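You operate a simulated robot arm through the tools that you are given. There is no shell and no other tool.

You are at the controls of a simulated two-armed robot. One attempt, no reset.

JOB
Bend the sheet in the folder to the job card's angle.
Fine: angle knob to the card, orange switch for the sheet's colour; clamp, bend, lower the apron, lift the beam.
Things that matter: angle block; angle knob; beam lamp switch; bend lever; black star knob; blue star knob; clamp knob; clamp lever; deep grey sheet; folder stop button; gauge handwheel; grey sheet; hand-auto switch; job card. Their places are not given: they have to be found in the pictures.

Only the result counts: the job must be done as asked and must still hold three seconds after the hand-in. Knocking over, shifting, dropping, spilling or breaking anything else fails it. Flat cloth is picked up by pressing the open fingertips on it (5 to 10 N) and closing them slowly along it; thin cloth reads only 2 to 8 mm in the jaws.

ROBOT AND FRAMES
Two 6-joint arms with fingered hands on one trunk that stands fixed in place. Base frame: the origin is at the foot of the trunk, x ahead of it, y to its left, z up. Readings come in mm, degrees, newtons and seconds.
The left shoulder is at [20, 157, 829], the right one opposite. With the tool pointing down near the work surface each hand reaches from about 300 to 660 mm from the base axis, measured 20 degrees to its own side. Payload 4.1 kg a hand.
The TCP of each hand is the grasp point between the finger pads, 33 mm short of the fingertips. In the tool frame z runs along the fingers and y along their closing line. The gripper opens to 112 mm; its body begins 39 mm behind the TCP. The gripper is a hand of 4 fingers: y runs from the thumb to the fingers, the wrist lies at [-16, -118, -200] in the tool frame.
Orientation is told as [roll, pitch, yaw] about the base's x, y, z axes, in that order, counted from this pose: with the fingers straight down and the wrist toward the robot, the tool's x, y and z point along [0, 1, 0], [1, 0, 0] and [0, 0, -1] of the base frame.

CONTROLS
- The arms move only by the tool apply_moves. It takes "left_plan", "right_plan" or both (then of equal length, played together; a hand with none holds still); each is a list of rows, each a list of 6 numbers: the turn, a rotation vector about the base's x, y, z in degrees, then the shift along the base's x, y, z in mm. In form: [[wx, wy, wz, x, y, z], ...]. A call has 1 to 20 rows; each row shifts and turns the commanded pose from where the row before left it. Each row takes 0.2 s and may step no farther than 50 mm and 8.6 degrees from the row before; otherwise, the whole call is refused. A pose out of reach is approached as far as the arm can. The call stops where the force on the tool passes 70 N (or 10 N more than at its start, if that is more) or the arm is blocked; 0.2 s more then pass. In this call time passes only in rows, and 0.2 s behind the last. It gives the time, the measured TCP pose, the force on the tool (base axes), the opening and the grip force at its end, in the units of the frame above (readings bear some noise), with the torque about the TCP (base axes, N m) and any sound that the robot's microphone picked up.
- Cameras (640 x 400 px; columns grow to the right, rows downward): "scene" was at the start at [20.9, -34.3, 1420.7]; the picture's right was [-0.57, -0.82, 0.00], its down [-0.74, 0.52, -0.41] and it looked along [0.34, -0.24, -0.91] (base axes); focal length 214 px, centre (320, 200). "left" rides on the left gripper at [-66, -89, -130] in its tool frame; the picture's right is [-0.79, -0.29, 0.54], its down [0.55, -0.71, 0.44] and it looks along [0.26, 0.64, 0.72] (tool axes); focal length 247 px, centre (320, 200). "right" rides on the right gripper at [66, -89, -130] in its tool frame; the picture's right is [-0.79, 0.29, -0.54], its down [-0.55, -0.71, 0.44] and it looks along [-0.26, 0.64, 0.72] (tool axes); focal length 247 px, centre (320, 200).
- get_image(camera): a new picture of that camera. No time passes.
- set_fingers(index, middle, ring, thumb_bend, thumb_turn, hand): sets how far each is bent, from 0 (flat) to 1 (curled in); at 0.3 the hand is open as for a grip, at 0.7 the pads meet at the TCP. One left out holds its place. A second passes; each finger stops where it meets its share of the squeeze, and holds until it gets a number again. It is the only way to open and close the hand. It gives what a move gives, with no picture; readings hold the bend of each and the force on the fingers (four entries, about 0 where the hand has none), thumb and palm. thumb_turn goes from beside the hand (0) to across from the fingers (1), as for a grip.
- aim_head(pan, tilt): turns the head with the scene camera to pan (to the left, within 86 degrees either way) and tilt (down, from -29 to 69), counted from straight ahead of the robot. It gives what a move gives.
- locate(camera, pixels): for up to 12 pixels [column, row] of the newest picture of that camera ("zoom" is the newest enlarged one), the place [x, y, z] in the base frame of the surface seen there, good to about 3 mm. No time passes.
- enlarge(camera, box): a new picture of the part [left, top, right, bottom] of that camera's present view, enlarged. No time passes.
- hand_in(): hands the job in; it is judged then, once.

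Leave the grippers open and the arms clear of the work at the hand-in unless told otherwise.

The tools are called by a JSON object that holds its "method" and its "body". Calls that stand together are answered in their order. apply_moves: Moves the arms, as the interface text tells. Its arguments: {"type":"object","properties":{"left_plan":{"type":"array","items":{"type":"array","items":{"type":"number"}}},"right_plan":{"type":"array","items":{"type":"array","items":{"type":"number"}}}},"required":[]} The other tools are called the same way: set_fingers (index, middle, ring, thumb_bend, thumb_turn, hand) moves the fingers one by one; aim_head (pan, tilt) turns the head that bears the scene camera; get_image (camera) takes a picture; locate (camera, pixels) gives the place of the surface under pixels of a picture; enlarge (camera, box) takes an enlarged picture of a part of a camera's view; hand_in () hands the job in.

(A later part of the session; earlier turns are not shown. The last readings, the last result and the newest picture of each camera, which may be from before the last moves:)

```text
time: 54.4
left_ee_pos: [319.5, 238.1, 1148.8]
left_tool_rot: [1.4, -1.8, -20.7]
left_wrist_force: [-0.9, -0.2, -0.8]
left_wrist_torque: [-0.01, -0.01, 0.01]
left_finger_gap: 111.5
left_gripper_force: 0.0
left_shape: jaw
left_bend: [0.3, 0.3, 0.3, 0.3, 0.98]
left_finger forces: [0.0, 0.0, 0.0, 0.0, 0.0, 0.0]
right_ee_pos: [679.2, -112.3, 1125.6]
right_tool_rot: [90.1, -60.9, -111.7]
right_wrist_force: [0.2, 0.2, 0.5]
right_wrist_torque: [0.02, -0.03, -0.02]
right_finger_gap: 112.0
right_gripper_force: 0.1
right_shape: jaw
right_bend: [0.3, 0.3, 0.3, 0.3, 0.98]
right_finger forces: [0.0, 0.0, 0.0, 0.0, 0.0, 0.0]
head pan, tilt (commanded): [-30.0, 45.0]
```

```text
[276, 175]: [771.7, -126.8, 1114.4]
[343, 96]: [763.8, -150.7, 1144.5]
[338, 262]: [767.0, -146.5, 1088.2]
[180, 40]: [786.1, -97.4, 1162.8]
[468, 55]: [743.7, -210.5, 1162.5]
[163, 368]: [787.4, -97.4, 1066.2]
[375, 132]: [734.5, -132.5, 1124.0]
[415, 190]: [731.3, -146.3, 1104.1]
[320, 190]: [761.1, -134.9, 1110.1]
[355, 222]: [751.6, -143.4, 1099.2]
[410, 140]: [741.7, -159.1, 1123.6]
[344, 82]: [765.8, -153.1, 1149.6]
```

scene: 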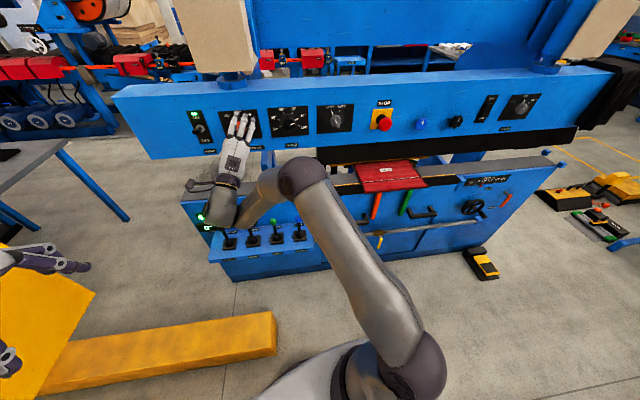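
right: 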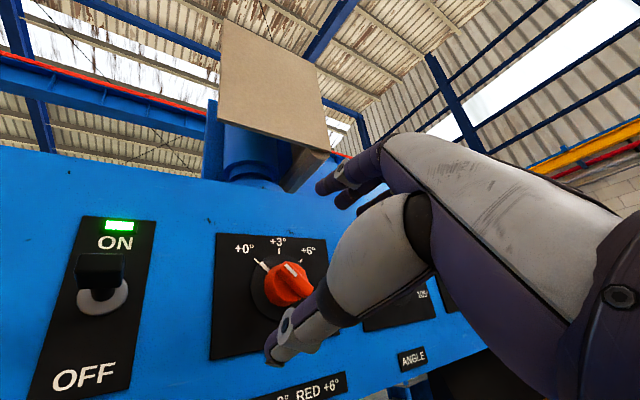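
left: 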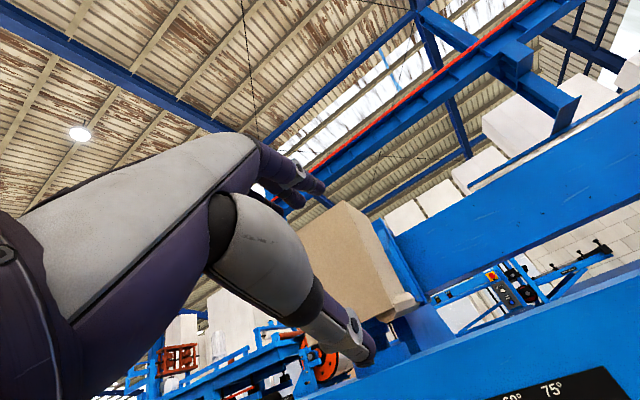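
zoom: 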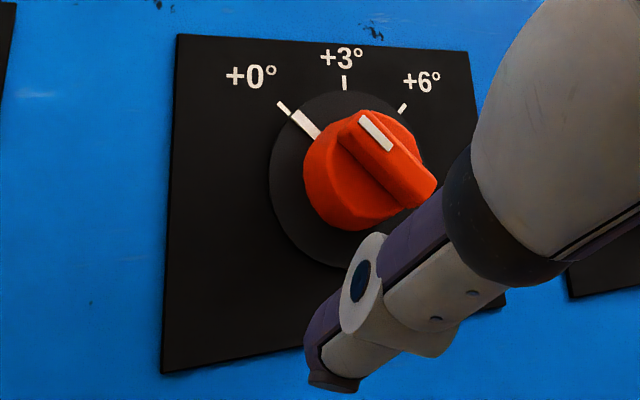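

Orange knob centre ≈ (765, −153, 1115.5); a ridge stands 20–35 mm off the plate, pointing to +0°. I'll test how the fingers close in free air to choose a grip (tips are ~62 mm from the panel).

{"method": "set_fingers", "body": {"hand": "right", "index": 0.6, "middle": 0.6, "ring": 0.6, "thumb_bend": 0.6}}

{"method": "get_image", "body": {"camera": "right"}}

{"method": "enlarge", "body": {"camera": "scene", "box": [180, 90, 310, 170]}}

```text
time: 55.4
left_ee_pos: [319.7, 238.1, 1146.8]
left_tool_rot: [1.4, -1.8, -20.6]
left_wrist_force: [-0.1, 0.2, -0.1]
left_wrist_torque: [-0.01, 0.01, -0.03]
left_finger_gap: 111.9
left_gripper_force: 0.0
left_shape: jaw
left_bend: [0.3, 0.3, 0.3, 0.3, 0.98]
left_finger forces: [0.0, 0.0, 0.1, 0.1, 0.0, 0.1]
right_ee_pos: [679.2, -112.7, 1126.7]
right_tool_rot: [90.0, -60.9, -111.8]
right_wrist_force: [-0.8, 0.4, 0.1]
right_wrist_torque: [-0.02, 0.0, -0.02]
right_finger_gap: 30.2
right_gripper_force: 0.0
right_shape: fingers
right_bend: [0.6, 0.6, 0.6, 0.6, 0.98]
right_finger forces: [0.0, 0.0, 0.0, 0.0, 0.0, 0.0]
head pan, tilt (commanded): [-30.0, 45.0]
```

```text
taken
```

right: 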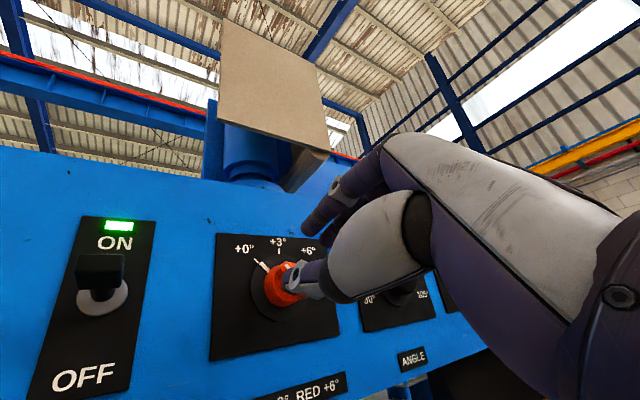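

```text
4.92 times, centred on (245, 130) of scene
```

zoom: 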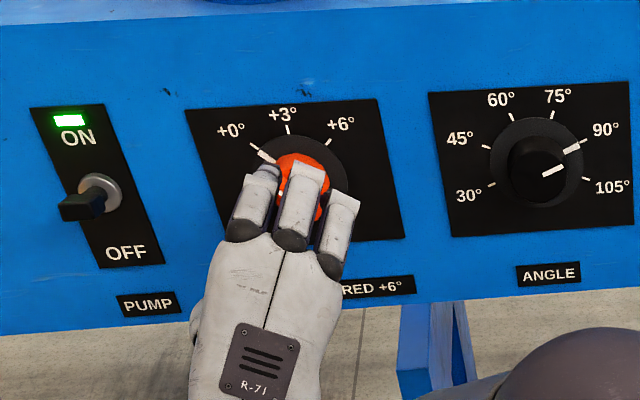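

Gap is 30 mm at bend 0.6. I'll locate the fingertip positions to know their depth relative to the TCP.

{"method": "locate", "body": {"camera": "zoom", "pixels": [[262, 180], [268, 168], [308, 170], [344, 198], [298, 205], [255, 205]]}}

{"method": "enlarge", "body": {"camera": "right", "box": [220, 150, 420, 330]}}

{"method": "locate", "body": {"camera": "right", "pixels": [[290, 285], [305, 275], [315, 290], [308, 232], [320, 215], [340, 190]]}}

```text
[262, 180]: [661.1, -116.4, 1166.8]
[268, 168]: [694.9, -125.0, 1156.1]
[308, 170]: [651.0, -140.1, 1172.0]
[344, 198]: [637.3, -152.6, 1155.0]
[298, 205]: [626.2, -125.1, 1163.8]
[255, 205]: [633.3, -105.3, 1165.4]
```

```text
2.22 times, centred on (320, 240) of right
```

zoom: 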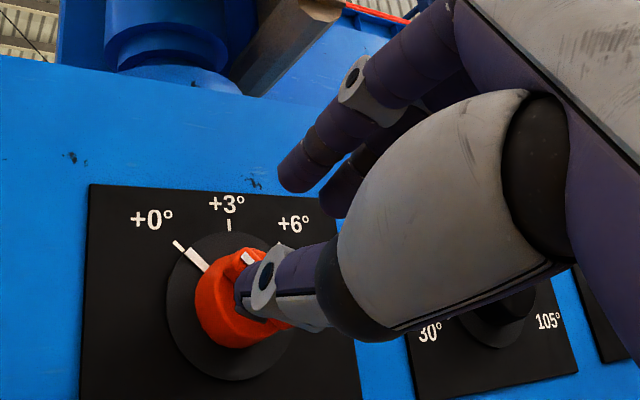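

```text
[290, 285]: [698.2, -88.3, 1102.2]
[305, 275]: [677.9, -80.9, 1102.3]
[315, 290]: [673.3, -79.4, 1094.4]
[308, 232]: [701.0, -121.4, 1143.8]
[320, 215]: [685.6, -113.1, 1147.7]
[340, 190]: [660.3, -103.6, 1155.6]
```

Fingertips end ~25 mm beyond the TCP at that bend. Plan: roll to +45° so the thumb and fingers straddle the ridge, fingers at 0.5 (≈57 mm gap). First open slightly, then roll and centre at ~92 mm off the plate.

{"method": "set_fingers", "body": {"hand": "right", "index": 0.5, "middle": 0.5, "ring": 0.5, "thumb_bend": 0.5}}

{"method": "apply_moves", "body": {"right_plan": [[7.386, -2.95, 0, 0.5, -3, -5], [7.386, -2.95, 0, 0.5, -3, -5.5]]}}

{"method": "get_image", "body": {"camera": "right"}}

{"method": "enlarge", "body": {"camera": "scene", "box": [180, 90, 310, 170]}}

```text
time: 56.4
left_ee_pos: [319.6, 238.1, 1147.7]
left_tool_rot: [1.5, -1.8, -20.7]
left_wrist_force: [0.0, 0.0, -0.3]
left_wrist_torque: [0.04, -0.01, 0.0]
left_finger_gap: 111.8
left_gripper_force: 0.0
left_shape: jaw
left_bend: [0.3, 0.3, 0.3, 0.3, 0.98]
left_finger forces: [0.0, 0.0, 0.1, 0.0, 0.0, 0.0]
right_ee_pos: [678.5, -111.0, 1127.0]
right_tool_rot: [90.2, -61.0, -111.8]
right_wrist_force: [-0.9, -0.1, 0.4]
right_wrist_torque: [0.02, 0.01, -0.01]
right_finger_gap: 57.1
right_gripper_force: 0.1
right_shape: fingers
right_bend: [0.5, 0.5, 0.5, 0.5, 0.98]
right_finger forces: [0.1, 0.0, 0.0, 0.0, 0.1, 0.0]
head pan, tilt (commanded): [-30.0, 45.0]
```

```text
time: 57.0
left_ee_pos: [319.1, 237.2, 1148.7]
left_tool_rot: [1.4, -1.9, -20.8]
left_wrist_force: [-1.1, 0.3, 0.0]
left_wrist_torque: [0.0, -0.03, 0.01]
left_finger_gap: 111.6
left_gripper_force: 0.1
left_shape: jaw
left_bend: [0.3, 0.3, 0.3, 0.3, 0.98]
left_finger forces: [0.1, 0.0, 0.0, 0.0, 0.0, 0.0]
right_ee_pos: [731.9, -85.6, 1154.4]
right_tool_rot: [90.0, -45.0, -111.8]
right_wrist_force: [-0.3, -0.8, 0.6]
right_wrist_torque: [-0.02, 0.03, 0.0]
right_finger_gap: 57.3
right_gripper_force: 0.1
right_shape: fingers
right_bend: [0.5, 0.5, 0.5, 0.5, 0.98]
right_finger forces: [0.0, 0.1, 0.0, 0.0, 0.1, 0.1]
right hand out of reach, approached as far as the arm can: row 1, 2
head pan, tilt (commanded): [-30.0, 45.0]
```

```text
taken
```

right: 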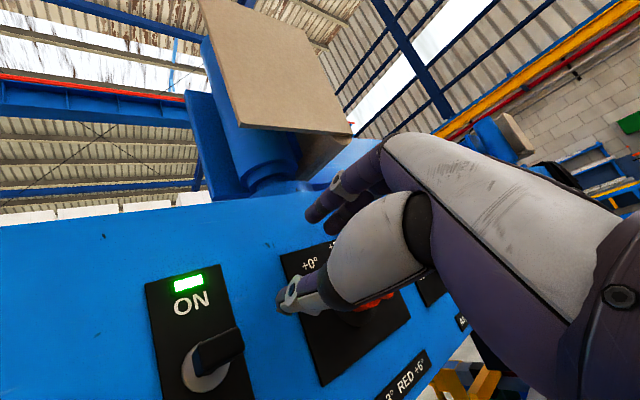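

```text
4.92 times, centred on (245, 130) of scene
```

zoom: 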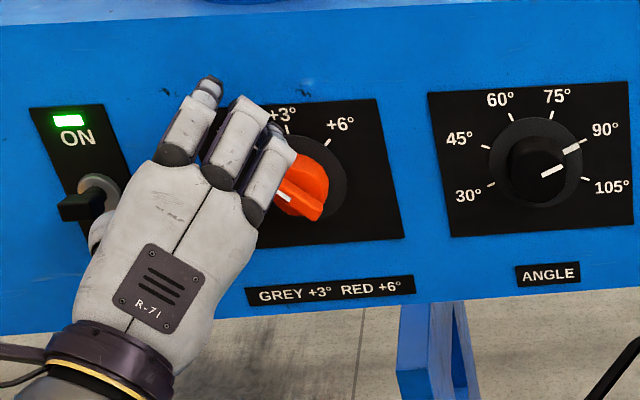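

The roll to +45° went out of reach and the hand drifted toward the pump toggle. I'll first back straight away from the panel for safety, then inspect.

{"method": "apply_moves", "body": {"right_plan": [[0, 0, 0, -28, 11, 8], [0, 0, 0, -28, 11, 8]]}}

{"method": "get_image", "body": {"camera": "scene"}}

{"method": "enlarge", "body": {"camera": "scene", "box": [120, 90, 480, 400]}}

```text
time: 57.6
left_ee_pos: [319.9, 237.1, 1147.9]
left_tool_rot: [1.5, -1.7, -20.7]
left_wrist_force: [-0.1, 0.3, 0.1]
left_wrist_torque: [-0.01, 0.01, -0.02]
left_finger_gap: 111.7
left_gripper_force: 0.0
left_shape: jaw
left_bend: [0.3, 0.3, 0.3, 0.3, 0.98]
left_finger forces: [0.1, 0.1, 0.1, 0.0, 0.0, 0.1]
right_ee_pos: [690.1, -53.6, 1182.1]
right_tool_rot: [90.0, -45.0, -112.0]
right_wrist_force: [0.9, 0.1, -0.1]
right_wrist_torque: [-0.04, 0.02, 0.02]
right_finger_gap: 57.0
right_gripper_force: 0.0
right_shape: fingers
right_bend: [0.5, 0.5, 0.5, 0.5, 0.98]
right_finger forces: [0.0, 0.0, 0.0, 0.0, 0.1, 0.1]
right hand out of reach, approached as far as the arm can: row 1, 2
head pan, tilt (commanded): [-30.0, 45.0]
```

```text
taken
```

scene: 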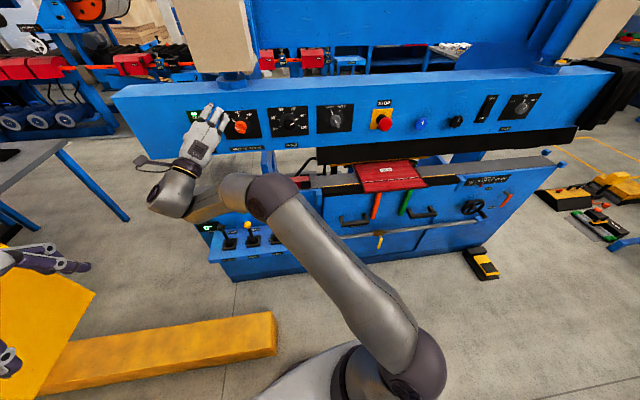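

```text
1.29 times, centred on (300, 245) of scene
```

zoom: 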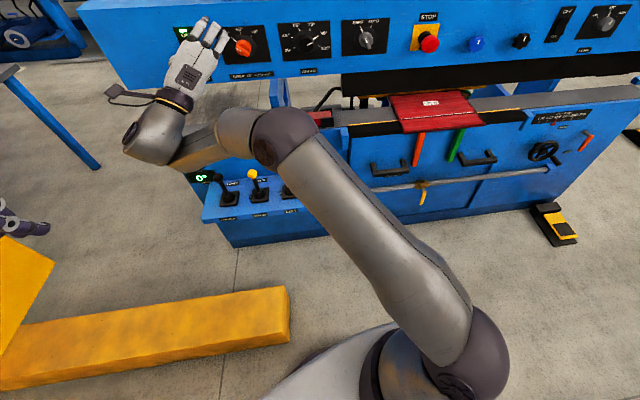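

I'll look closer at the arm's joints to understand its structure.

{"method": "enlarge", "body": {"camera": "scene", "box": [130, 90, 310, 240]}}

{"method": "locate", "body": {"camera": "scene", "pixels": [[268, 195], [285, 185], [240, 190], [215, 200], [165, 195], [190, 190], [195, 165], [205, 140], [140, 160], [340, 260], [400, 385], [430, 365]]}}

{"method": "aim_head", "body": {"pan": -30, "tilt": 69}}

{"method": "get_image", "body": {"camera": "scene"}}

```text
2.67 times, centred on (220, 165) of scene
```

zoom: 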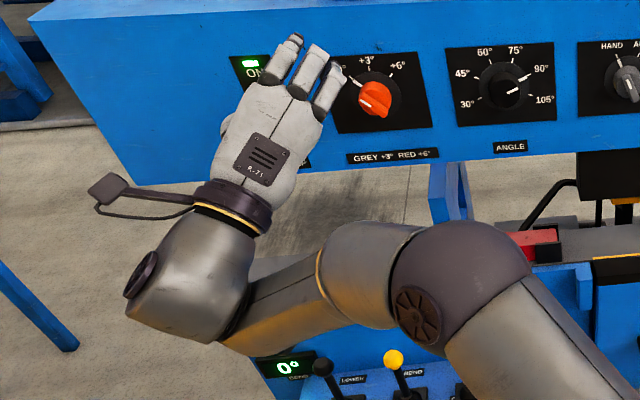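

```text
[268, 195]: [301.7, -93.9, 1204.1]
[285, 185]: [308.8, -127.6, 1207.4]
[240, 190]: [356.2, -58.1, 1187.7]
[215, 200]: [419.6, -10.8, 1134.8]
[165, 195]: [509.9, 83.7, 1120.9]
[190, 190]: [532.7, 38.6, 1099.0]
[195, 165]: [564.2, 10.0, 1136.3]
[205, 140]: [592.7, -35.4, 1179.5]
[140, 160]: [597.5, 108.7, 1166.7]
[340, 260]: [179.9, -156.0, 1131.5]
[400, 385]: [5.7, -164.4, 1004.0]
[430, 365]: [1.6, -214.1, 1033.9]
```

```text
time: 58.5
left_ee_pos: [318.7, 239.2, 1148.2]
left_tool_rot: [1.3, -1.8, -20.7]
left_wrist_force: [1.3, -0.3, -0.6]
left_wrist_torque: [-0.01, 0.02, -0.02]
left_finger_gap: 111.8
left_gripper_force: 0.0
left_shape: jaw
left_bend: [0.3, 0.3, 0.3, 0.3, 0.98]
left_finger forces: [0.0, 0.0, 0.1, 0.0, 0.0, 0.0]
right_ee_pos: [690.3, -53.5, 1181.7]
right_tool_rot: [90.0, -45.1, -111.8]
right_wrist_force: [0.8, 0.9, -0.1]
right_wrist_torque: [0.0, 0.0, -0.01]
right_finger_gap: 57.2
right_gripper_force: 0.1
right_shape: fingers
right_bend: [0.5, 0.5, 0.5, 0.5, 0.98]
right_finger forces: [0.1, 0.1, 0.1, 0.0, 0.0, 0.0]
head pan, tilt (commanded): [-30.0, 68.8]
```

```text
taken
```

scene: 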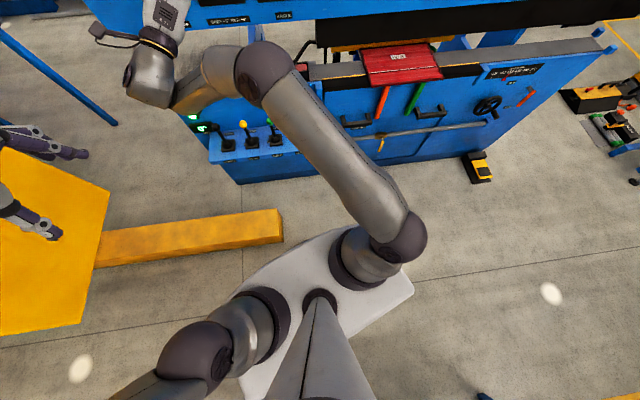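

The arm has a spherical wrist; the hand's mounting axis runs about midway between tool y and z. A better posture is the natural tool-down arm pose with the hand spun 180° about that mounting axis (thumb above, fingers pointing forward). First I go back safely: up-left, roll back, then retreat.

{"method": "apply_moves", "body": {"right_plan": [[-6.97, 2.78, 0, -11.7, 15.5, 22], [-6.97, 2.78, 0, -11.7, 15.5, 22], [-6.97, 2.78, 0, -11.7, 15.5, 22], [-6.97, 2.78, 0, -11.7, 15.5, 22], [-6.97, 2.78, 0, -11.7, 15.5, 22], [-6.97, 2.78, 0, -11.7, 15.5, 22]]}}

{"method": "aim_head", "body": {"pan": -20, "tilt": 45}}

{"method": "get_image", "body": {"camera": "scene"}}

```text
time: 59.9
left_ee_pos: [320.1, 236.9, 1148.2]
left_tool_rot: [1.4, -1.7, -20.7]
left_wrist_force: [-0.6, 0.5, -0.1]
left_wrist_torque: [0.0, 0.01, 0.01]
left_finger_gap: 111.8
left_gripper_force: 0.2
left_shape: jaw
left_bend: [0.3, 0.3, 0.3, 0.3, 0.98]
left_finger forces: [0.0, 0.0, 0.1, 0.0, 0.0, 0.1]
right_ee_pos: [619.8, 40.9, 1314.5]
right_tool_rot: [-97.0, -89.9, 75.2]
right_wrist_force: [-0.8, 0.1, 1.2]
right_wrist_torque: [0.0, -0.02, 0.02]
right_finger_gap: 57.2
right_gripper_force: 0.1
right_shape: fingers
right_bend: [0.5, 0.5, 0.5, 0.5, 0.98]
right_finger forces: [0.0, 0.0, 0.1, 0.0, 0.1, 0.0]
head pan, tilt (commanded): [-30.0, 68.8]
```

```text
time: 60.8
left_ee_pos: [319.6, 238.0, 1147.6]
left_tool_rot: [1.4, -1.8, -20.7]
left_wrist_force: [0.3, 0.1, -0.5]
left_wrist_torque: [0.0, 0.04, 0.0]
left_finger_gap: 111.6
left_gripper_force: 0.0
left_shape: jaw
left_bend: [0.3, 0.3, 0.3, 0.3, 0.98]
left_finger forces: [0.0, 0.0, 0.1, 0.0, 0.0, 0.1]
right_ee_pos: [620.2, 40.3, 1314.0]
right_tool_rot: [106.4, -89.9, -128.2]
right_wrist_force: [0.0, -0.3, 1.2]
right_wrist_torque: [-0.01, -0.03, 0.01]
right_finger_gap: 57.3
right_gripper_force: 0.0
right_shape: fingers
right_bend: [0.5, 0.5, 0.5, 0.5, 0.98]
right_finger forces: [0.0, 0.0, 0.0, 0.0, 0.1, 0.0]
head pan, tilt (commanded): [-20.0, 45.0]
```

```text
taken
```

scene: 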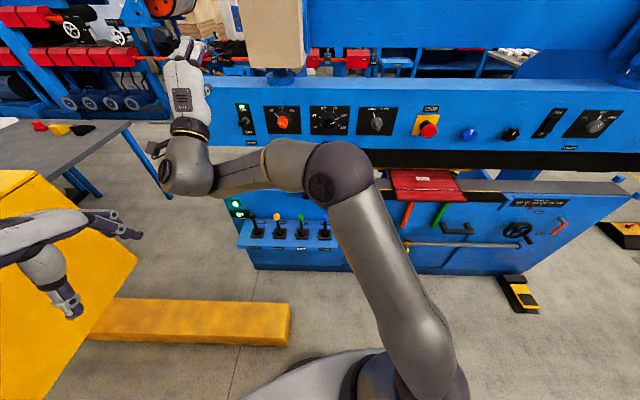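

Now at roll 0, (620, 41, 1314). I pivot the hand down about its wrist to the tool-down orientation, shifting the wrist to a spot in front of the panel (TCP ending ≈ (599, −52, 1033), ~190 mm off the panel).

{"method": "apply_moves", "body": {"right_plan": [[3.036, 7.601, 0, 18.7, -16.7, -26.3], [3.036, 7.601, 0, 14.7, -15.1, -28.2], [3.036, 7.601, 0, 10.3, -13.3, -28.9], [3.036, 7.601, 0, 6, -11.6, -29.8], [3.036, 7.601, 0, 1.7, -9.9, -29.6], [3.036, 7.601, 0, -2.7, -8.1, -28.7], [3.036, 7.601, 0, -6.9, -6.5, -27.2], [3.036, 7.601, 0, -10.8, -4.9, -25.2], [3.036, 7.601, 0, -14.1, -3.6, -22.1], [3.036, 7.601, 0, -17.7, -2.1, -19.1], [3.036, 7.601, 0, -20.4, -1.1, -15.5]]}}

{"method": "get_image", "body": {"camera": "scene"}}

```text
time: 63.2
left_ee_pos: [320.5, 238.1, 1147.4]
left_tool_rot: [1.4, -1.8, -20.7]
left_wrist_force: [-0.4, -1.0, 1.6]
left_wrist_torque: [-0.01, -0.01, 0.01]
left_finger_gap: 111.9
left_gripper_force: 0.1
left_shape: jaw
left_bend: [0.3, 0.3, 0.3, 0.3, 0.98]
left_finger forces: [0.1, 0.0, 0.0, 0.0, 0.0, 0.1]
right_ee_pos: [599.9, -54.3, 1032.6]
right_tool_rot: [0.1, 0.1, -21.8]
right_wrist_force: [0.6, -0.1, 0.3]
right_wrist_torque: [0.02, 0.01, 0.0]
right_finger_gap: 56.9
right_gripper_force: 0.1
right_shape: fingers
right_bend: [0.5, 0.5, 0.5, 0.5, 0.98]
right_finger forces: [0.0, 0.0, 0.0, 0.1, 0.0, 0.1]
head pan, tilt (commanded): [-20.0, 45.0]
```

```text
taken
```

scene: 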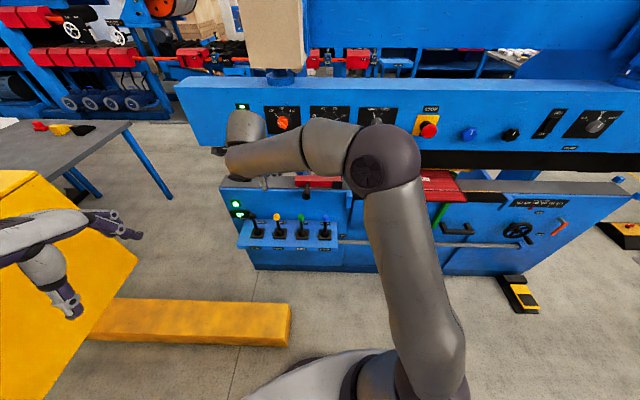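

Tool-down works there. Now spin the hand about its mounting axis j = (0.657, −0.262, −0.707), keeping the wrist still; first 85°.

{"method": "apply_moves", "body": {"right_plan": [[5.585, -2.227, -6.01, 5.09, 7.02, 2.12], [5.585, -2.227, -6.01, 5.68, 6.2, 2.98], [5.585, -2.227, -6.01, 6.15, 5.25, 3.77], [5.585, -2.227, -6.01, 6.48, 4.18, 4.47], [5.585, -2.227, -6.01, 6.68, 3.02, 5.08], [5.585, -2.227, -6.01, 6.73, 1.8, 5.58], [5.585, -2.227, -6.01, 6.62, 0.54, 5.95], [5.585, -2.227, -6.01, 6.37, -0.74, 6.19], [5.585, -2.227, -6.01, 5.99, -1.99, 6.3], [5.585, -2.227, -6.01, 5.46, -3.21, 6.26]]}}

{"method": "get_image", "body": {"camera": "scene"}}

```text
time: 65.4
left_ee_pos: [319.0, 238.3, 1147.8]
left_tool_rot: [1.4, -1.8, -20.7]
left_wrist_force: [0.9, -0.1, 0.3]
left_wrist_torque: [0.04, -0.01, 0.0]
left_finger_gap: 112.0
left_gripper_force: 0.1
left_shape: jaw
left_bend: [0.3, 0.3, 0.3, 0.3, 0.98]
left_finger forces: [0.1, 0.0, 0.0, 0.0, 0.1, 0.0]
right_ee_pos: [671.1, -32.5, 1092.5]
right_tool_rot: [52.0, 27.3, -74.3]
right_wrist_force: [0.4, 0.3, 0.3]
right_wrist_torque: [-0.01, 0.01, -0.03]
right_finger_gap: 57.2
right_gripper_force: 0.1
right_shape: fingers
right_bend: [0.5, 0.5, 0.5, 0.5, 0.98]
right_finger forces: [0.0, 0.1, 0.1, 0.0, 0.0, 0.0]
right hand out of reach, approached as far as the arm can: row 10
head pan, tilt (commanded): [-20.0, 45.0]
```

```text
taken
```

scene: 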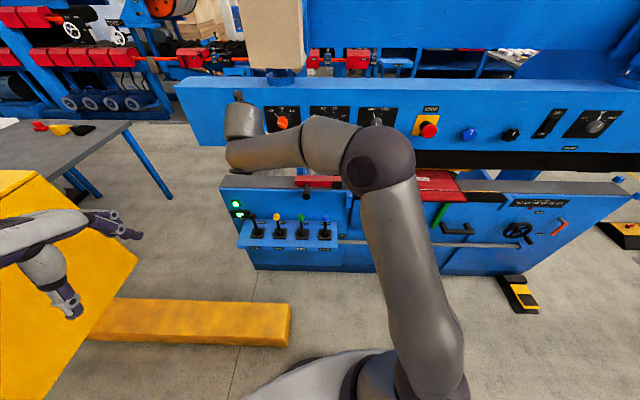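

Limit reached at about +85° in this direction. I'll spin back and try the other direction, which may have more range.

{"method": "apply_moves", "body": {"right_plan": [[-5.585, 2.227, 6.01, -10, 3, -10], [-5.585, 2.227, 6.01, -9, 2, -9], [-5.585, 2.227, 6.01, -8, 0.74, -9], [-5.585, 2.227, 6.01, -7.62, -0.54, -7.95], [-5.585, 2.227, 6.01, -7.73, -1.8, -6.58], [-5.585, 2.227, 6.01, -6.68, -3.02, -5.08], [-5.585, 2.227, 6.01, -6.48, -4.18, -4.47], [-5.585, 2.227, 6.01, -6.15, -5.25, -3.77], [-5.585, 2.227, 6.01, -5.68, -6.2, -2.98], [-5.585, 2.227, 6.01, -5.09, -7.02, -2.12]]}}

```text
time: 67.6
left_ee_pos: [318.7, 237.5, 1147.7]
left_tool_rot: [1.4, -1.8, -20.7]
left_wrist_force: [0.4, -0.5, 0.1]
left_wrist_torque: [0.0, -0.01, -0.01]
left_finger_gap: 111.9
left_gripper_force: 0.0
left_shape: jaw
left_bend: [0.3, 0.3, 0.3, 0.3, 0.98]
left_finger forces: [0.1, 0.0, 0.0, 0.0, 0.0, 0.0]
right_ee_pos: [598.6, -55.5, 1032.7]
right_tool_rot: [0.1, 0.0, -21.9]
right_wrist_force: [0.1, 0.1, -0.7]
right_wrist_torque: [0.0, -0.01, 0.04]
right_finger_gap: 57.1
right_gripper_force: 0.2
right_shape: fingers
right_bend: [0.5, 0.5, 0.5, 0.5, 0.98]
right_finger forces: [0.1, 0.1, 0.0, 0.1, 0.1, 0.1]
head pan, tilt (commanded): [-20.0, 45.0]
```

Back at tool-down. Now spin the other way, first 85°.

{"method": "apply_moves", "body": {"right_plan": [[-5.585, 2.227, 6.01, -4.38, -7.67, -1.22], [-5.585, 2.227, 6.01, -3.58, -8.17, -0.3], [-5.585, 2.227, 6.01, -2.69, -8.48, 0.64], [-5.585, 2.227, 6.01, -1.76, -8.6, 1.56], [-5.585, 2.227, 6.01, -0.77, -8.53, 2.45], [-5.585, 2.227, 6.01, 0.21, -8.29, 3.27], [-5.585, 2.227, 6.01, 1.21, -7.86, 4.04], [-5.585, 2.227, 6.01, 2.18, -7.24, 4.71], [-5.585, 2.227, 6.01, 3.09, -6.49, 5.27], [-5.585, 2.227, 6.01, 3.94, -5.58, 5.73]]}}

{"method": "get_image", "body": {"camera": "scene"}}

```text
time: 69.8
left_ee_pos: [319.3, 237.7, 1148.0]
left_tool_rot: [1.3, -1.8, -20.6]
left_wrist_force: [0.0, 0.3, 0.6]
left_wrist_torque: [-0.01, -0.02, 0.04]
left_finger_gap: 111.9
left_gripper_force: 0.1
left_shape: jaw
left_bend: [0.3, 0.3, 0.3, 0.3, 0.98]
left_finger forces: [0.1, 0.1, 0.0, 0.1, 0.0, 0.0]
right_ee_pos: [594.6, -131.6, 1058.7]
right_tool_rot: [-52.4, 27.2, 30.6]
right_wrist_force: [-0.1, -0.5, -0.1]
right_wrist_torque: [0.01, -0.01, 0.03]
right_finger_gap: 57.0
right_gripper_force: 0.1
right_shape: fingers
right_bend: [0.5, 0.5, 0.5, 0.5, 0.98]
right_finger forces: [0.1, 0.1, 0.1, 0.1, 0.0, 0.0]
head pan, tilt (commanded): [-20.0, 45.0]
```

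```text
taken
```

scene: 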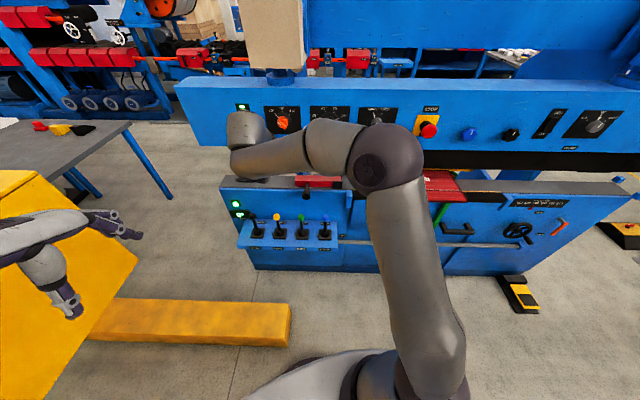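

No limit in this direction so far. I continue the spin another 85°.

{"method": "apply_moves", "body": {"right_plan": [[-5.585, 2.227, 6.01, 4.71, -4.56, 6.06], [-5.585, 2.227, 6.01, 5.36, -3.42, 6.24], [-5.585, 2.227, 6.01, 5.91, -2.22, 6.31], [-5.585, 2.227, 6.01, 6.31, -0.97, 6.21], [-5.585, 2.227, 6.01, 6.59, 0.31, 6.0], [-5.585, 2.227, 6.01, 6.71, 1.58, 5.65], [-5.585, 2.227, 6.01, 6.7, 2.81, 5.18], [-5.585, 2.227, 6.01, 6.53, 3.99, 4.59], [-5.585, 2.227, 6.01, 6.22, 5.07, 3.9], [-5.585, 2.227, 6.01, 5.77, 6.03, 3.12]]}}

{"method": "get_image", "body": {"camera": "scene"}}

{"method": "get_image", "body": {"camera": "right"}}

```text
time: 72.0
left_ee_pos: [319.1, 238.3, 1148.3]
left_tool_rot: [1.3, -1.8, -20.7]
left_wrist_force: [0.1, 1.0, -0.4]
left_wrist_torque: [-0.01, -0.01, -0.01]
left_finger_gap: 111.7
left_gripper_force: 0.0
left_shape: jaw
left_bend: [0.3, 0.3, 0.3, 0.3, 0.98]
left_finger forces: [0.0, 0.0, 0.0, 0.1, 0.0, 0.2]
right_ee_pos: [654.7, -122.4, 1110.7]
right_tool_rot: [-86.5, 82.9, 64.8]
right_wrist_force: [-0.1, -0.1, 0.5]
right_wrist_torque: [0.01, -0.01, 0.02]
right_finger_gap: 57.4
right_gripper_force: 0.2
right_shape: fingers
right_bend: [0.5, 0.5, 0.5, 0.5, 0.98]
right_finger forces: [0.0, 0.0, 0.1, 0.0, 0.0, 0.0]
head pan, tilt (commanded): [-20.0, 45.0]
```

```text
taken
```

scene: 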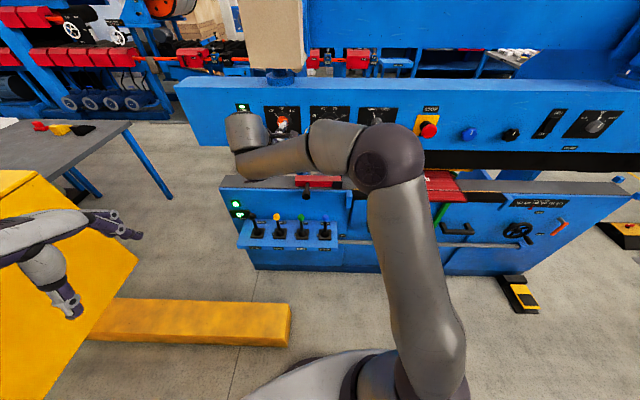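

```text
taken
```

right: 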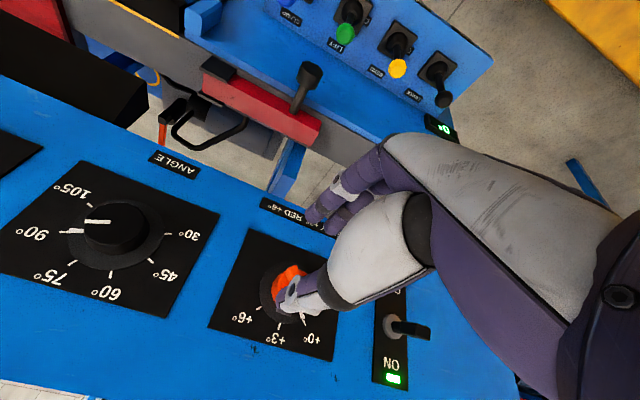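

The −170° spin is all within reach. Finish the last 10° so the fingers point exactly along a (thumb above, fingers below). Then measure the thumb tip, which I'd like to use to push the ridge of the orange switch around.

{"method": "apply_moves", "body": {"right_plan": [[-3.285, 1.31, 3.535, 3.0, 4.1, 1.3], [-3.285, 1.31, 3.535, 3.0, 4.1, 1.3]]}}

{"method": "get_image", "body": {"camera": "right"}}

{"method": "enlarge", "body": {"camera": "right", "box": [200, 130, 440, 370]}}

{"method": "enlarge", "body": {"camera": "scene", "box": [200, 80, 360, 180]}}

```text
time: 72.6
left_ee_pos: [319.0, 236.6, 1148.7]
left_tool_rot: [1.3, -1.8, -20.6]
left_wrist_force: [-0.5, -0.1, 0.7]
left_wrist_torque: [0.0, -0.04, -0.04]
left_finger_gap: 111.9
left_gripper_force: 0.0
left_shape: jaw
left_bend: [0.3, 0.3, 0.3, 0.3, 0.98]
left_finger forces: [0.0, 0.0, 0.1, 0.0, 0.1, 0.0]
right_ee_pos: [663.2, -114.5, 1114.3]
right_tool_rot: [169.0, 90.0, -32.9]
right_wrist_force: [0.6, 0.6, 0.1]
right_wrist_torque: [0.02, -0.02, -0.02]
right_finger_gap: 57.5
right_gripper_force: 0.0
right_shape: fingers
right_bend: [0.5, 0.5, 0.5, 0.5, 0.98]
right_finger forces: [0.1, 0.1, 0.0, 0.1, 0.1, 0.1]
head pan, tilt (commanded): [-20.0, 45.0]
```

```text
taken
```

right: 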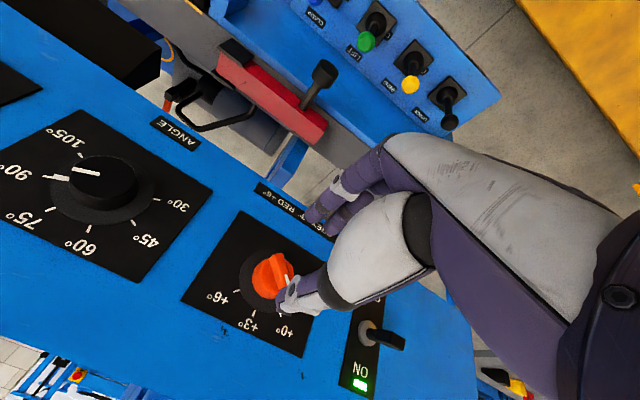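

```text
1.67 times, centred on (320, 250) of right
```

zoom: 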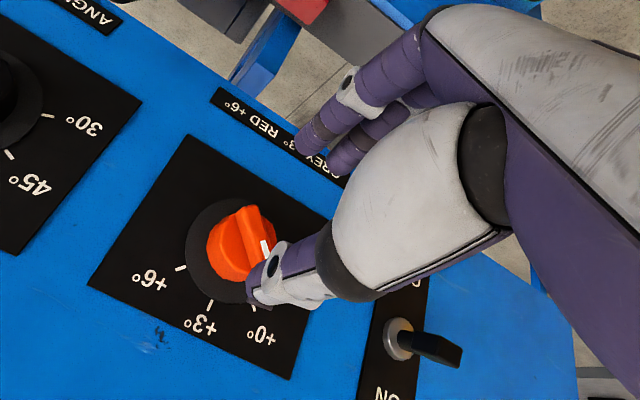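

```text
4.00 times, centred on (280, 130) of scene
```

zoom: 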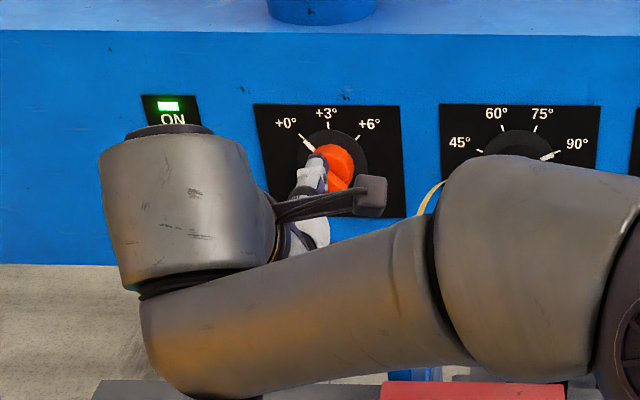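

Good orientation and a clear view. I'll locate the thumb tip and the ridge in the hand camera.

{"method": "enlarge", "body": {"camera": "right", "box": [230, 220, 350, 340]}}

{"method": "locate", "body": {"camera": "zoom", "pixels": [[200, 250], [215, 270], [235, 215], [240, 290], [290, 240], [330, 230], [205, 225], [190, 150], [165, 110], [120, 180], [215, 185], [90, 240]]}}

```text
3.33 times, centred on (290, 280) of right
```

zoom: 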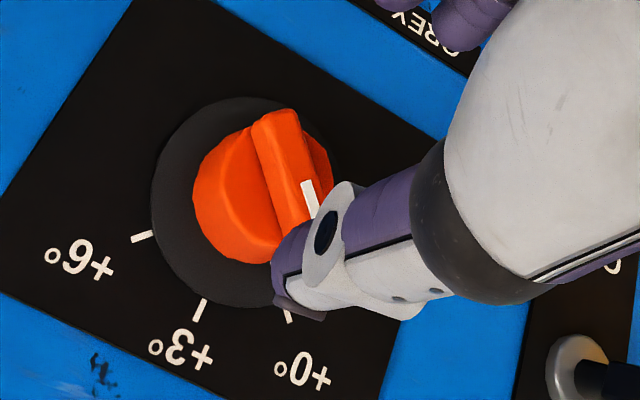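

```text
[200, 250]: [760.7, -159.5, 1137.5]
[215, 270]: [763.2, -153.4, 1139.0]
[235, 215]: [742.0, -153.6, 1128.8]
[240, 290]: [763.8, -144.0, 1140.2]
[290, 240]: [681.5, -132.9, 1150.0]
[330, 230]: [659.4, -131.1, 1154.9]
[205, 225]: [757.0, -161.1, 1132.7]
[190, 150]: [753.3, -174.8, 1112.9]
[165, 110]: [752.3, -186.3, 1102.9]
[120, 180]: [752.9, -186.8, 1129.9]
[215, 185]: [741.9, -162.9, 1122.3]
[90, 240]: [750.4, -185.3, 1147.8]
```

Thumb tip sits at about tool (4, −35, +26). I'll move so the thumb is left of the knob centre, still ~100 mm off (TCP ≈ (682, −91, 1075)).

{"method": "apply_moves", "body": {"right_plan": [[0, 0, 0, 9.5, 11.6, -19.7], [0, 0, 0, 9.6, 11.7, -19.8]]}}

{"method": "enlarge", "body": {"camera": "right", "box": [200, 180, 400, 380]}}

```text
time: 73.2
left_ee_pos: [318.9, 236.6, 1149.1]
left_tool_rot: [1.4, -1.8, -20.6]
left_wrist_force: [-0.3, -0.1, 0.4]
left_wrist_torque: [0.01, 0.03, -0.01]
left_finger_gap: 111.7
left_gripper_force: 0.1
left_shape: jaw
left_bend: [0.3, 0.3, 0.3, 0.3, 0.98]
left_finger forces: [0.0, 0.0, 0.0, 0.1, 0.0, 0.0]
right_ee_pos: [682.0, -90.3, 1074.1]
right_tool_rot: [-104.6, 90.0, 53.5]
right_wrist_force: [0.5, -0.6, 0.2]
right_wrist_torque: [0.04, -0.03, 0.0]
right_finger_gap: 57.2
right_gripper_force: 0.1
right_shape: fingers
right_bend: [0.5, 0.5, 0.5, 0.5, 0.98]
right_finger forces: [0.0, 0.0, 0.0, 0.0, 0.1, 0.0]
head pan, tilt (commanded): [-20.0, 45.0]
```

```text
2.00 times, centred on (300, 280) of right
```

zoom: 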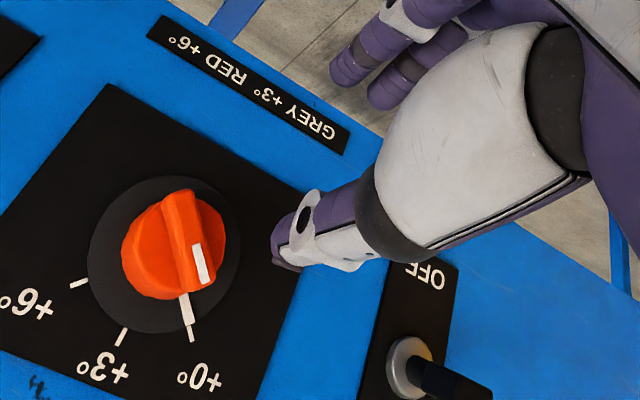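

View is clear: thumb is left of the knob, ridge pointing at +0°. Now advance 45 mm toward the panel so the thumb tip is beside the ridge.

{"method": "apply_moves", "body": {"right_plan": [[0, 0, 0, 13.9, -5.6, 0], [0, 0, 0, 13.9, -5.6, 0], [0, 0, 0, 13.9, -5.6, 0]]}}

{"method": "enlarge", "body": {"camera": "right", "box": [200, 180, 400, 380]}}

{"method": "locate", "body": {"camera": "zoom", "pixels": [[275, 235], [300, 220], [350, 220], [200, 225], [165, 200], [185, 250], [150, 290]]}}

```text
time: 74.0
left_ee_pos: [318.4, 237.9, 1148.5]
left_tool_rot: [1.4, -1.7, -20.7]
left_wrist_force: [-0.4, -0.7, -0.6]
left_wrist_torque: [0.0, -0.04, 0.0]
left_finger_gap: 112.1
left_gripper_force: 0.0
left_shape: jaw
left_bend: [0.3, 0.3, 0.3, 0.3, 0.98]
left_finger forces: [0.0, 0.0, 0.0, 0.0, 0.0, 0.0]
right_ee_pos: [722.6, -107.4, 1075.5]
right_tool_rot: [-127.5, 89.8, 30.7]
right_wrist_force: [-1.2, -0.1, -0.4]
right_wrist_torque: [-0.04, 0.03, 0.0]
right_finger_gap: 57.1
right_gripper_force: 0.0
right_shape: fingers
right_bend: [0.5, 0.5, 0.5, 0.5, 0.98]
right_finger forces: [0.0, 0.1, 0.0, 0.0, 0.0, 0.1]
head pan, tilt (commanded): [-20.0, 45.0]
```

```text
2.00 times, centred on (300, 280) of right
```

zoom: 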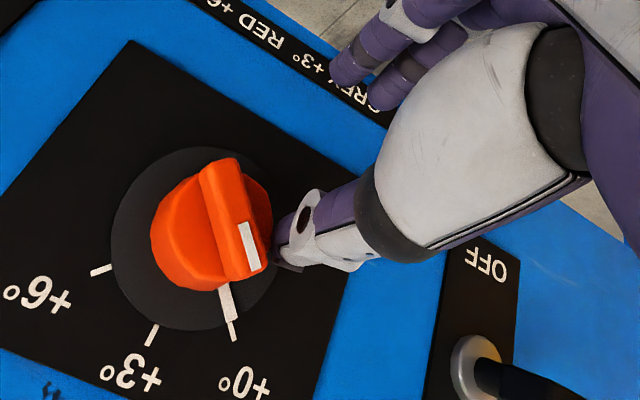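

```text
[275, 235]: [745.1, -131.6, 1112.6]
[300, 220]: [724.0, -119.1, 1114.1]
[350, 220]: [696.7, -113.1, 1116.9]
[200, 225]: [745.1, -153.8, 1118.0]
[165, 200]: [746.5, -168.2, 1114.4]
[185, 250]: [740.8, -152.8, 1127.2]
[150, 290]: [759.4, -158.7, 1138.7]
```

The thumb tip is right beside the ridge's flank. I push it along an arc (up, then right) – first half, to about the +3° position – and look.

{"method": "apply_moves", "body": {"right_plan": [[0, 0, 0, 1.2, -5.0, 4.3], [0, 0, 0, -0.1, -0.3, 4.8], [0, 0, 0, -0.6, -1.4, 4.6], [0, 0, 0, -1.0, -2.4, 4.0]]}}

{"method": "enlarge", "body": {"camera": "right", "box": [200, 180, 400, 380]}}

```text
time: 75.0
left_ee_pos: [319.3, 237.9, 1147.0]
left_tool_rot: [1.4, -1.9, -20.8]
left_wrist_force: [-0.3, -0.3, 0.6]
left_wrist_torque: [-0.01, 0.02, 0.02]
left_finger_gap: 111.8
left_gripper_force: 0.1
left_shape: jaw
left_bend: [0.3, 0.3, 0.3, 0.3, 0.98]
left_finger forces: [0.0, 0.0, 0.0, 0.1, 0.0, 0.1]
right_ee_pos: [722.5, -117.0, 1091.6]
right_tool_rot: [-126.5, 89.9, 31.6]
right_wrist_force: [-0.5, 3.6, 0.0]
right_wrist_torque: [-0.11, -0.04, 0.08]
right_finger_gap: 57.9
right_gripper_force: 1.3
right_shape: fingers
right_bend: [0.5, 0.5, 0.5, 0.5, 0.99]
right_finger forces: [0.0, 0.0, 0.0, 0.0, 2.6, 0.0]
head pan, tilt (commanded): [-20.0, 45.0]
```

```text
2.00 times, centred on (300, 280) of right
```

zoom: 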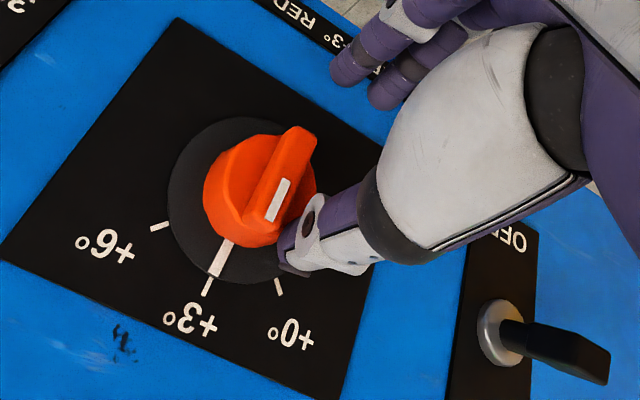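

It turned to +3° nicely (force ~4 N). Continue the arc to +6°.

{"method": "apply_moves", "body": {"right_plan": [[0, 0, 0, -1.3, -3.3, 3.2], [0, 0, 0, -1.6, -4.0, 2.2], [0, 0, 0, -1.7, -4.4, 1.0]]}}

{"method": "enlarge", "body": {"camera": "right", "box": [200, 180, 400, 380]}}

```text
time: 75.8
left_ee_pos: [318.8, 237.2, 1148.0]
left_tool_rot: [1.4, -1.8, -20.7]
left_wrist_force: [0.0, 0.5, 0.0]
left_wrist_torque: [-0.03, 0.0, 0.03]
left_finger_gap: 111.8
left_gripper_force: 0.0
left_shape: jaw
left_bend: [0.3, 0.3, 0.3, 0.3, 0.98]
left_finger forces: [0.1, 0.1, 0.0, 0.0, 0.0, 0.1]
right_ee_pos: [717.6, -129.0, 1098.5]
right_tool_rot: [-128.7, 90.0, 29.3]
right_wrist_force: [0.0, 0.8, 1.5]
right_wrist_torque: [-0.02, -0.09, -0.01]
right_finger_gap: 59.3
right_gripper_force: 0.7
right_shape: fingers
right_bend: [0.5, 0.5, 0.5, 0.49, 0.98]
right_finger forces: [0.1, 0.0, 0.0, 0.1, 1.6, 0.1]
head pan, tilt (commanded): [-20.0, 45.0]
```

```text
2.00 times, centred on (300, 280) of right
```

zoom: 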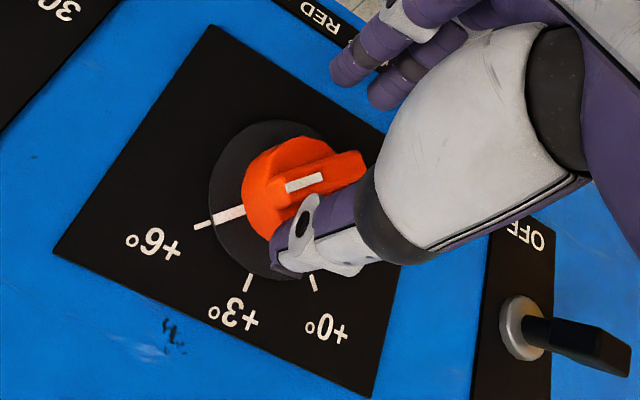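

The mark now stands at +6°. A small extra nudge of ~2 mm to seat it, then back off.

{"method": "apply_moves", "body": {"right_plan": [[0, 0, 0, -0.8, -2.0, -0.3]]}}

{"method": "enlarge", "body": {"camera": "right", "box": [200, 180, 400, 380]}}

```text
time: 76.2
left_ee_pos: [320.7, 238.6, 1147.9]
left_tool_rot: [1.3, -1.8, -20.7]
left_wrist_force: [-0.8, 0.3, -0.2]
left_wrist_torque: [0.02, 0.03, 0.03]
left_finger_gap: 111.7
left_gripper_force: 0.2
left_shape: jaw
left_bend: [0.3, 0.3, 0.3, 0.3, 0.98]
left_finger forces: [0.0, 0.0, 0.0, 0.0, 0.0, 0.0]
right_ee_pos: [716.4, -131.3, 1100.1]
right_tool_rot: [-127.0, 89.8, 31.2]
right_wrist_force: [-0.5, 1.2, 1.0]
right_wrist_torque: [-0.06, -0.07, 0.03]
right_finger_gap: 59.5
right_gripper_force: 0.8
right_shape: fingers
right_bend: [0.5, 0.5, 0.5, 0.49, 0.98]
right_finger forces: [0.1, 0.0, 0.0, 0.1, 1.7, 0.1]
head pan, tilt (commanded): [-20.0, 45.0]
```

```text
2.00 times, centred on (300, 280) of right
```

zoom: 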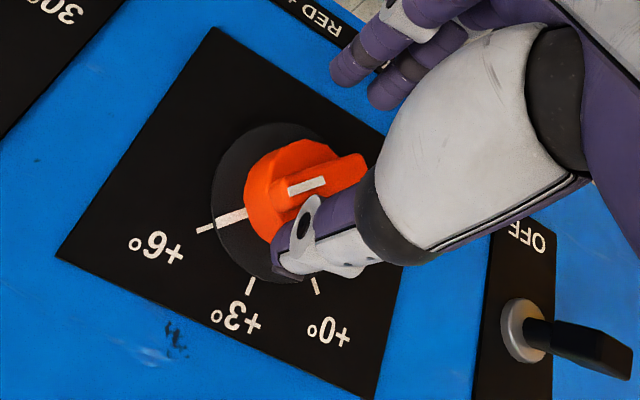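

Seated at +6°. Back off: slightly up-left, then straight away from the panel 60 mm.

{"method": "apply_moves", "body": {"right_plan": [[0, 0, 0, 1.5, 3.7, 3], [0, 0, 0, -18.6, 7.4, 0], [0, 0, 0, -18.6, 7.4, 0], [0, 0, 0, -18.6, 7.4, 0]]}}

{"method": "get_image", "body": {"camera": "right"}}

{"method": "enlarge", "body": {"camera": "right", "box": [180, 180, 400, 380]}}

```text
time: 77.2
left_ee_pos: [319.5, 237.7, 1148.5]
left_tool_rot: [1.4, -1.9, -20.7]
left_wrist_force: [0.0, 0.4, -0.7]
left_wrist_torque: [-0.03, 0.0, -0.01]
left_finger_gap: 111.9
left_gripper_force: 0.0
left_shape: jaw
left_bend: [0.3, 0.3, 0.3, 0.3, 0.98]
left_finger forces: [0.1, 0.1, 0.0, 0.1, 0.1, 0.0]
right_ee_pos: [661.7, -104.7, 1101.3]
right_tool_rot: [-86.6, 89.8, 71.7]
right_wrist_force: [0.7, -0.4, -0.6]
right_wrist_torque: [-0.04, 0.01, 0.01]
right_finger_gap: 58.2
right_gripper_force: 0.1
right_shape: fingers
right_bend: [0.5, 0.5, 0.5, 0.5, 0.97]
right_finger forces: [0.1, 0.1, 0.0, 0.1, 0.0, 0.0]
head pan, tilt (commanded): [-20.0, 45.0]
```

```text
taken
```

right: 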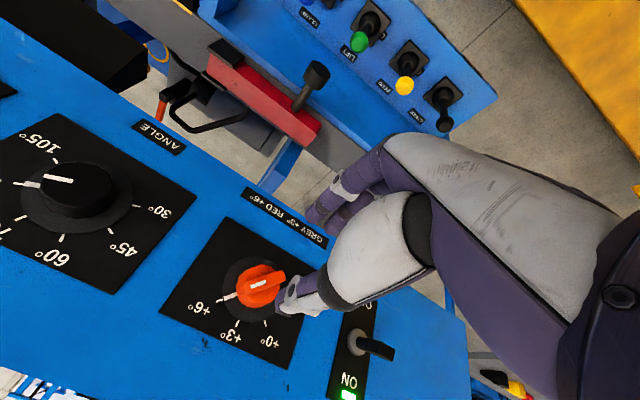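

```text
2.00 times, centred on (290, 280) of right
```

zoom: 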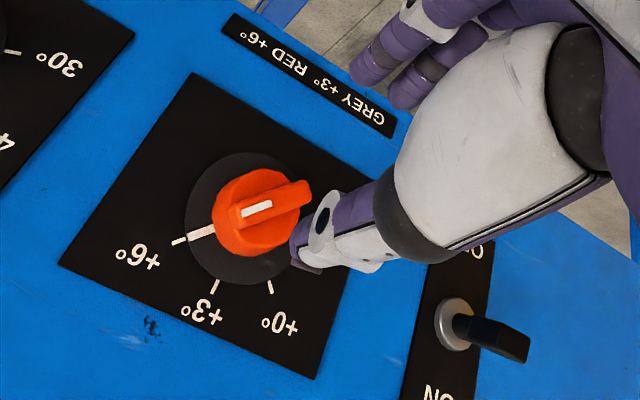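

Orange is confirmed at +6°. Now measure the angle knob from this view.

{"method": "enlarge", "body": {"camera": "right", "box": [0, 110, 200, 300]}}

{"method": "locate", "body": {"camera": "zoom", "pixels": [[165, 135], [215, 190], [270, 150], [225, 110], [120, 205], [290, 205], [205, 250], [30, 15], [225, 390], [450, 190], [220, 160], [205, 268]]}}

```text
2.11 times, centred on (100, 205) of right
```

zoom: 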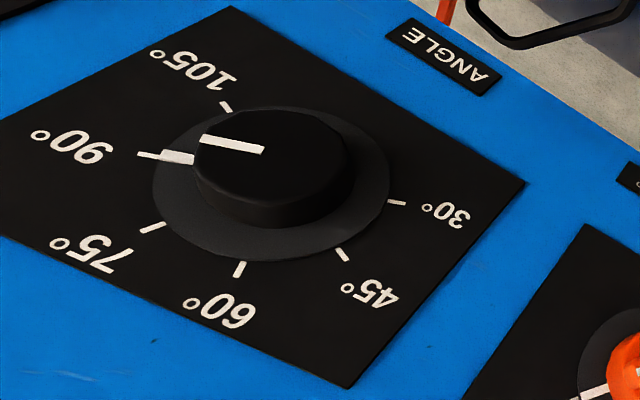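

```text
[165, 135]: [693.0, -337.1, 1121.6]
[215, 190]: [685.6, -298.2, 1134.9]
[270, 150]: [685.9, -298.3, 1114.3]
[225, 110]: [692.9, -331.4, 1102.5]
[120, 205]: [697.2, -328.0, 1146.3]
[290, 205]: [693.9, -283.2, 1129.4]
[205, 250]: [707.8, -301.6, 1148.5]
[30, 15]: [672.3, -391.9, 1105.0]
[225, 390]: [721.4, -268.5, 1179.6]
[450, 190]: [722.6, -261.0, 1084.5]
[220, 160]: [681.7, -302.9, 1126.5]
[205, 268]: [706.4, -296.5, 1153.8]
```

Locate the edges of the knob's top face and the tick marks.

{"method": "locate", "body": {"camera": "zoom", "pixels": [[203, 150], [338, 150], [272, 116], [255, 200], [395, 203], [340, 254], [239, 270], [152, 228], [145, 155], [225, 105], [230, 200], [310, 195]]}}

```text
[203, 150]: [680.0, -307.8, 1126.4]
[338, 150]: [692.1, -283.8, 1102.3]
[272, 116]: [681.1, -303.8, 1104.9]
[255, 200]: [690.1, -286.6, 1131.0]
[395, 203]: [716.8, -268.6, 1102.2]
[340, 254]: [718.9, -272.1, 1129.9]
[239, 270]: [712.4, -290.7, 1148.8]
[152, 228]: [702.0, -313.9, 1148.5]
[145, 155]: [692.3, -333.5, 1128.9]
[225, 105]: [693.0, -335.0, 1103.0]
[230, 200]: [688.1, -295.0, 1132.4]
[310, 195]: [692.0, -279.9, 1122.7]
```

Angle knob centre A ≈ (705.7, −302.3, 1116), radius ≈ 20 mm, height ≈ 22 mm. I move the hand in front of it at 100 mm distance.

{"method": "apply_moves", "body": {"right_plan": [[0, 0, 0, -12.2, -40.1, 3.7], [0, 0, 0, -12.2, -40.1, 3.7], [0, 0, 0, -12.2, -40.1, 3.7], [0, 0, 0, -12.2, -40.1, 3.7]]}}

{"method": "get_image", "body": {"camera": "right"}}

```text
time: 78.2
left_ee_pos: [319.0, 238.1, 1148.4]
left_tool_rot: [1.4, -1.9, -20.7]
left_wrist_force: [0.2, 0.2, -0.7]
left_wrist_torque: [-0.02, 0.05, -0.02]
left_finger_gap: 111.8
left_gripper_force: 0.1
left_shape: jaw
left_bend: [0.3, 0.3, 0.3, 0.3, 0.98]
left_finger forces: [0.0, 0.0, 0.0, 0.1, 0.0, 0.0]
right_ee_pos: [614.3, -266.8, 1116.1]
right_tool_rot: [178.6, 90.1, -23.2]
right_wrist_force: [-0.5, 0.4, -0.3]
right_wrist_torque: [-0.02, 0.04, -0.02]
right_finger_gap: 57.7
right_gripper_force: 0.1
right_shape: fingers
right_bend: [0.5, 0.5, 0.5, 0.5, 0.98]
right_finger forces: [0.0, 0.1, 0.0, 0.1, 0.1, 0.0]
head pan, tilt (commanded): [-20.0, 45.0]
```

```text
taken
```

right: 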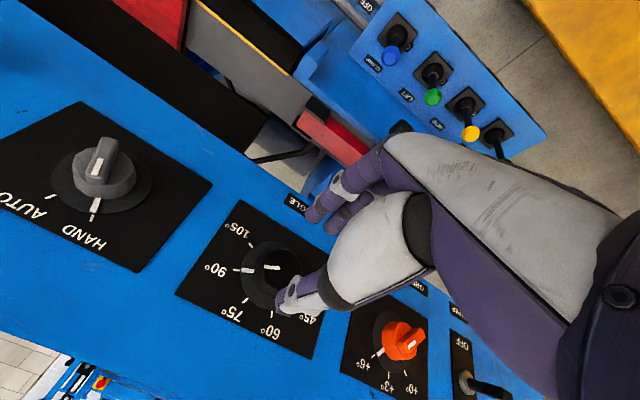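

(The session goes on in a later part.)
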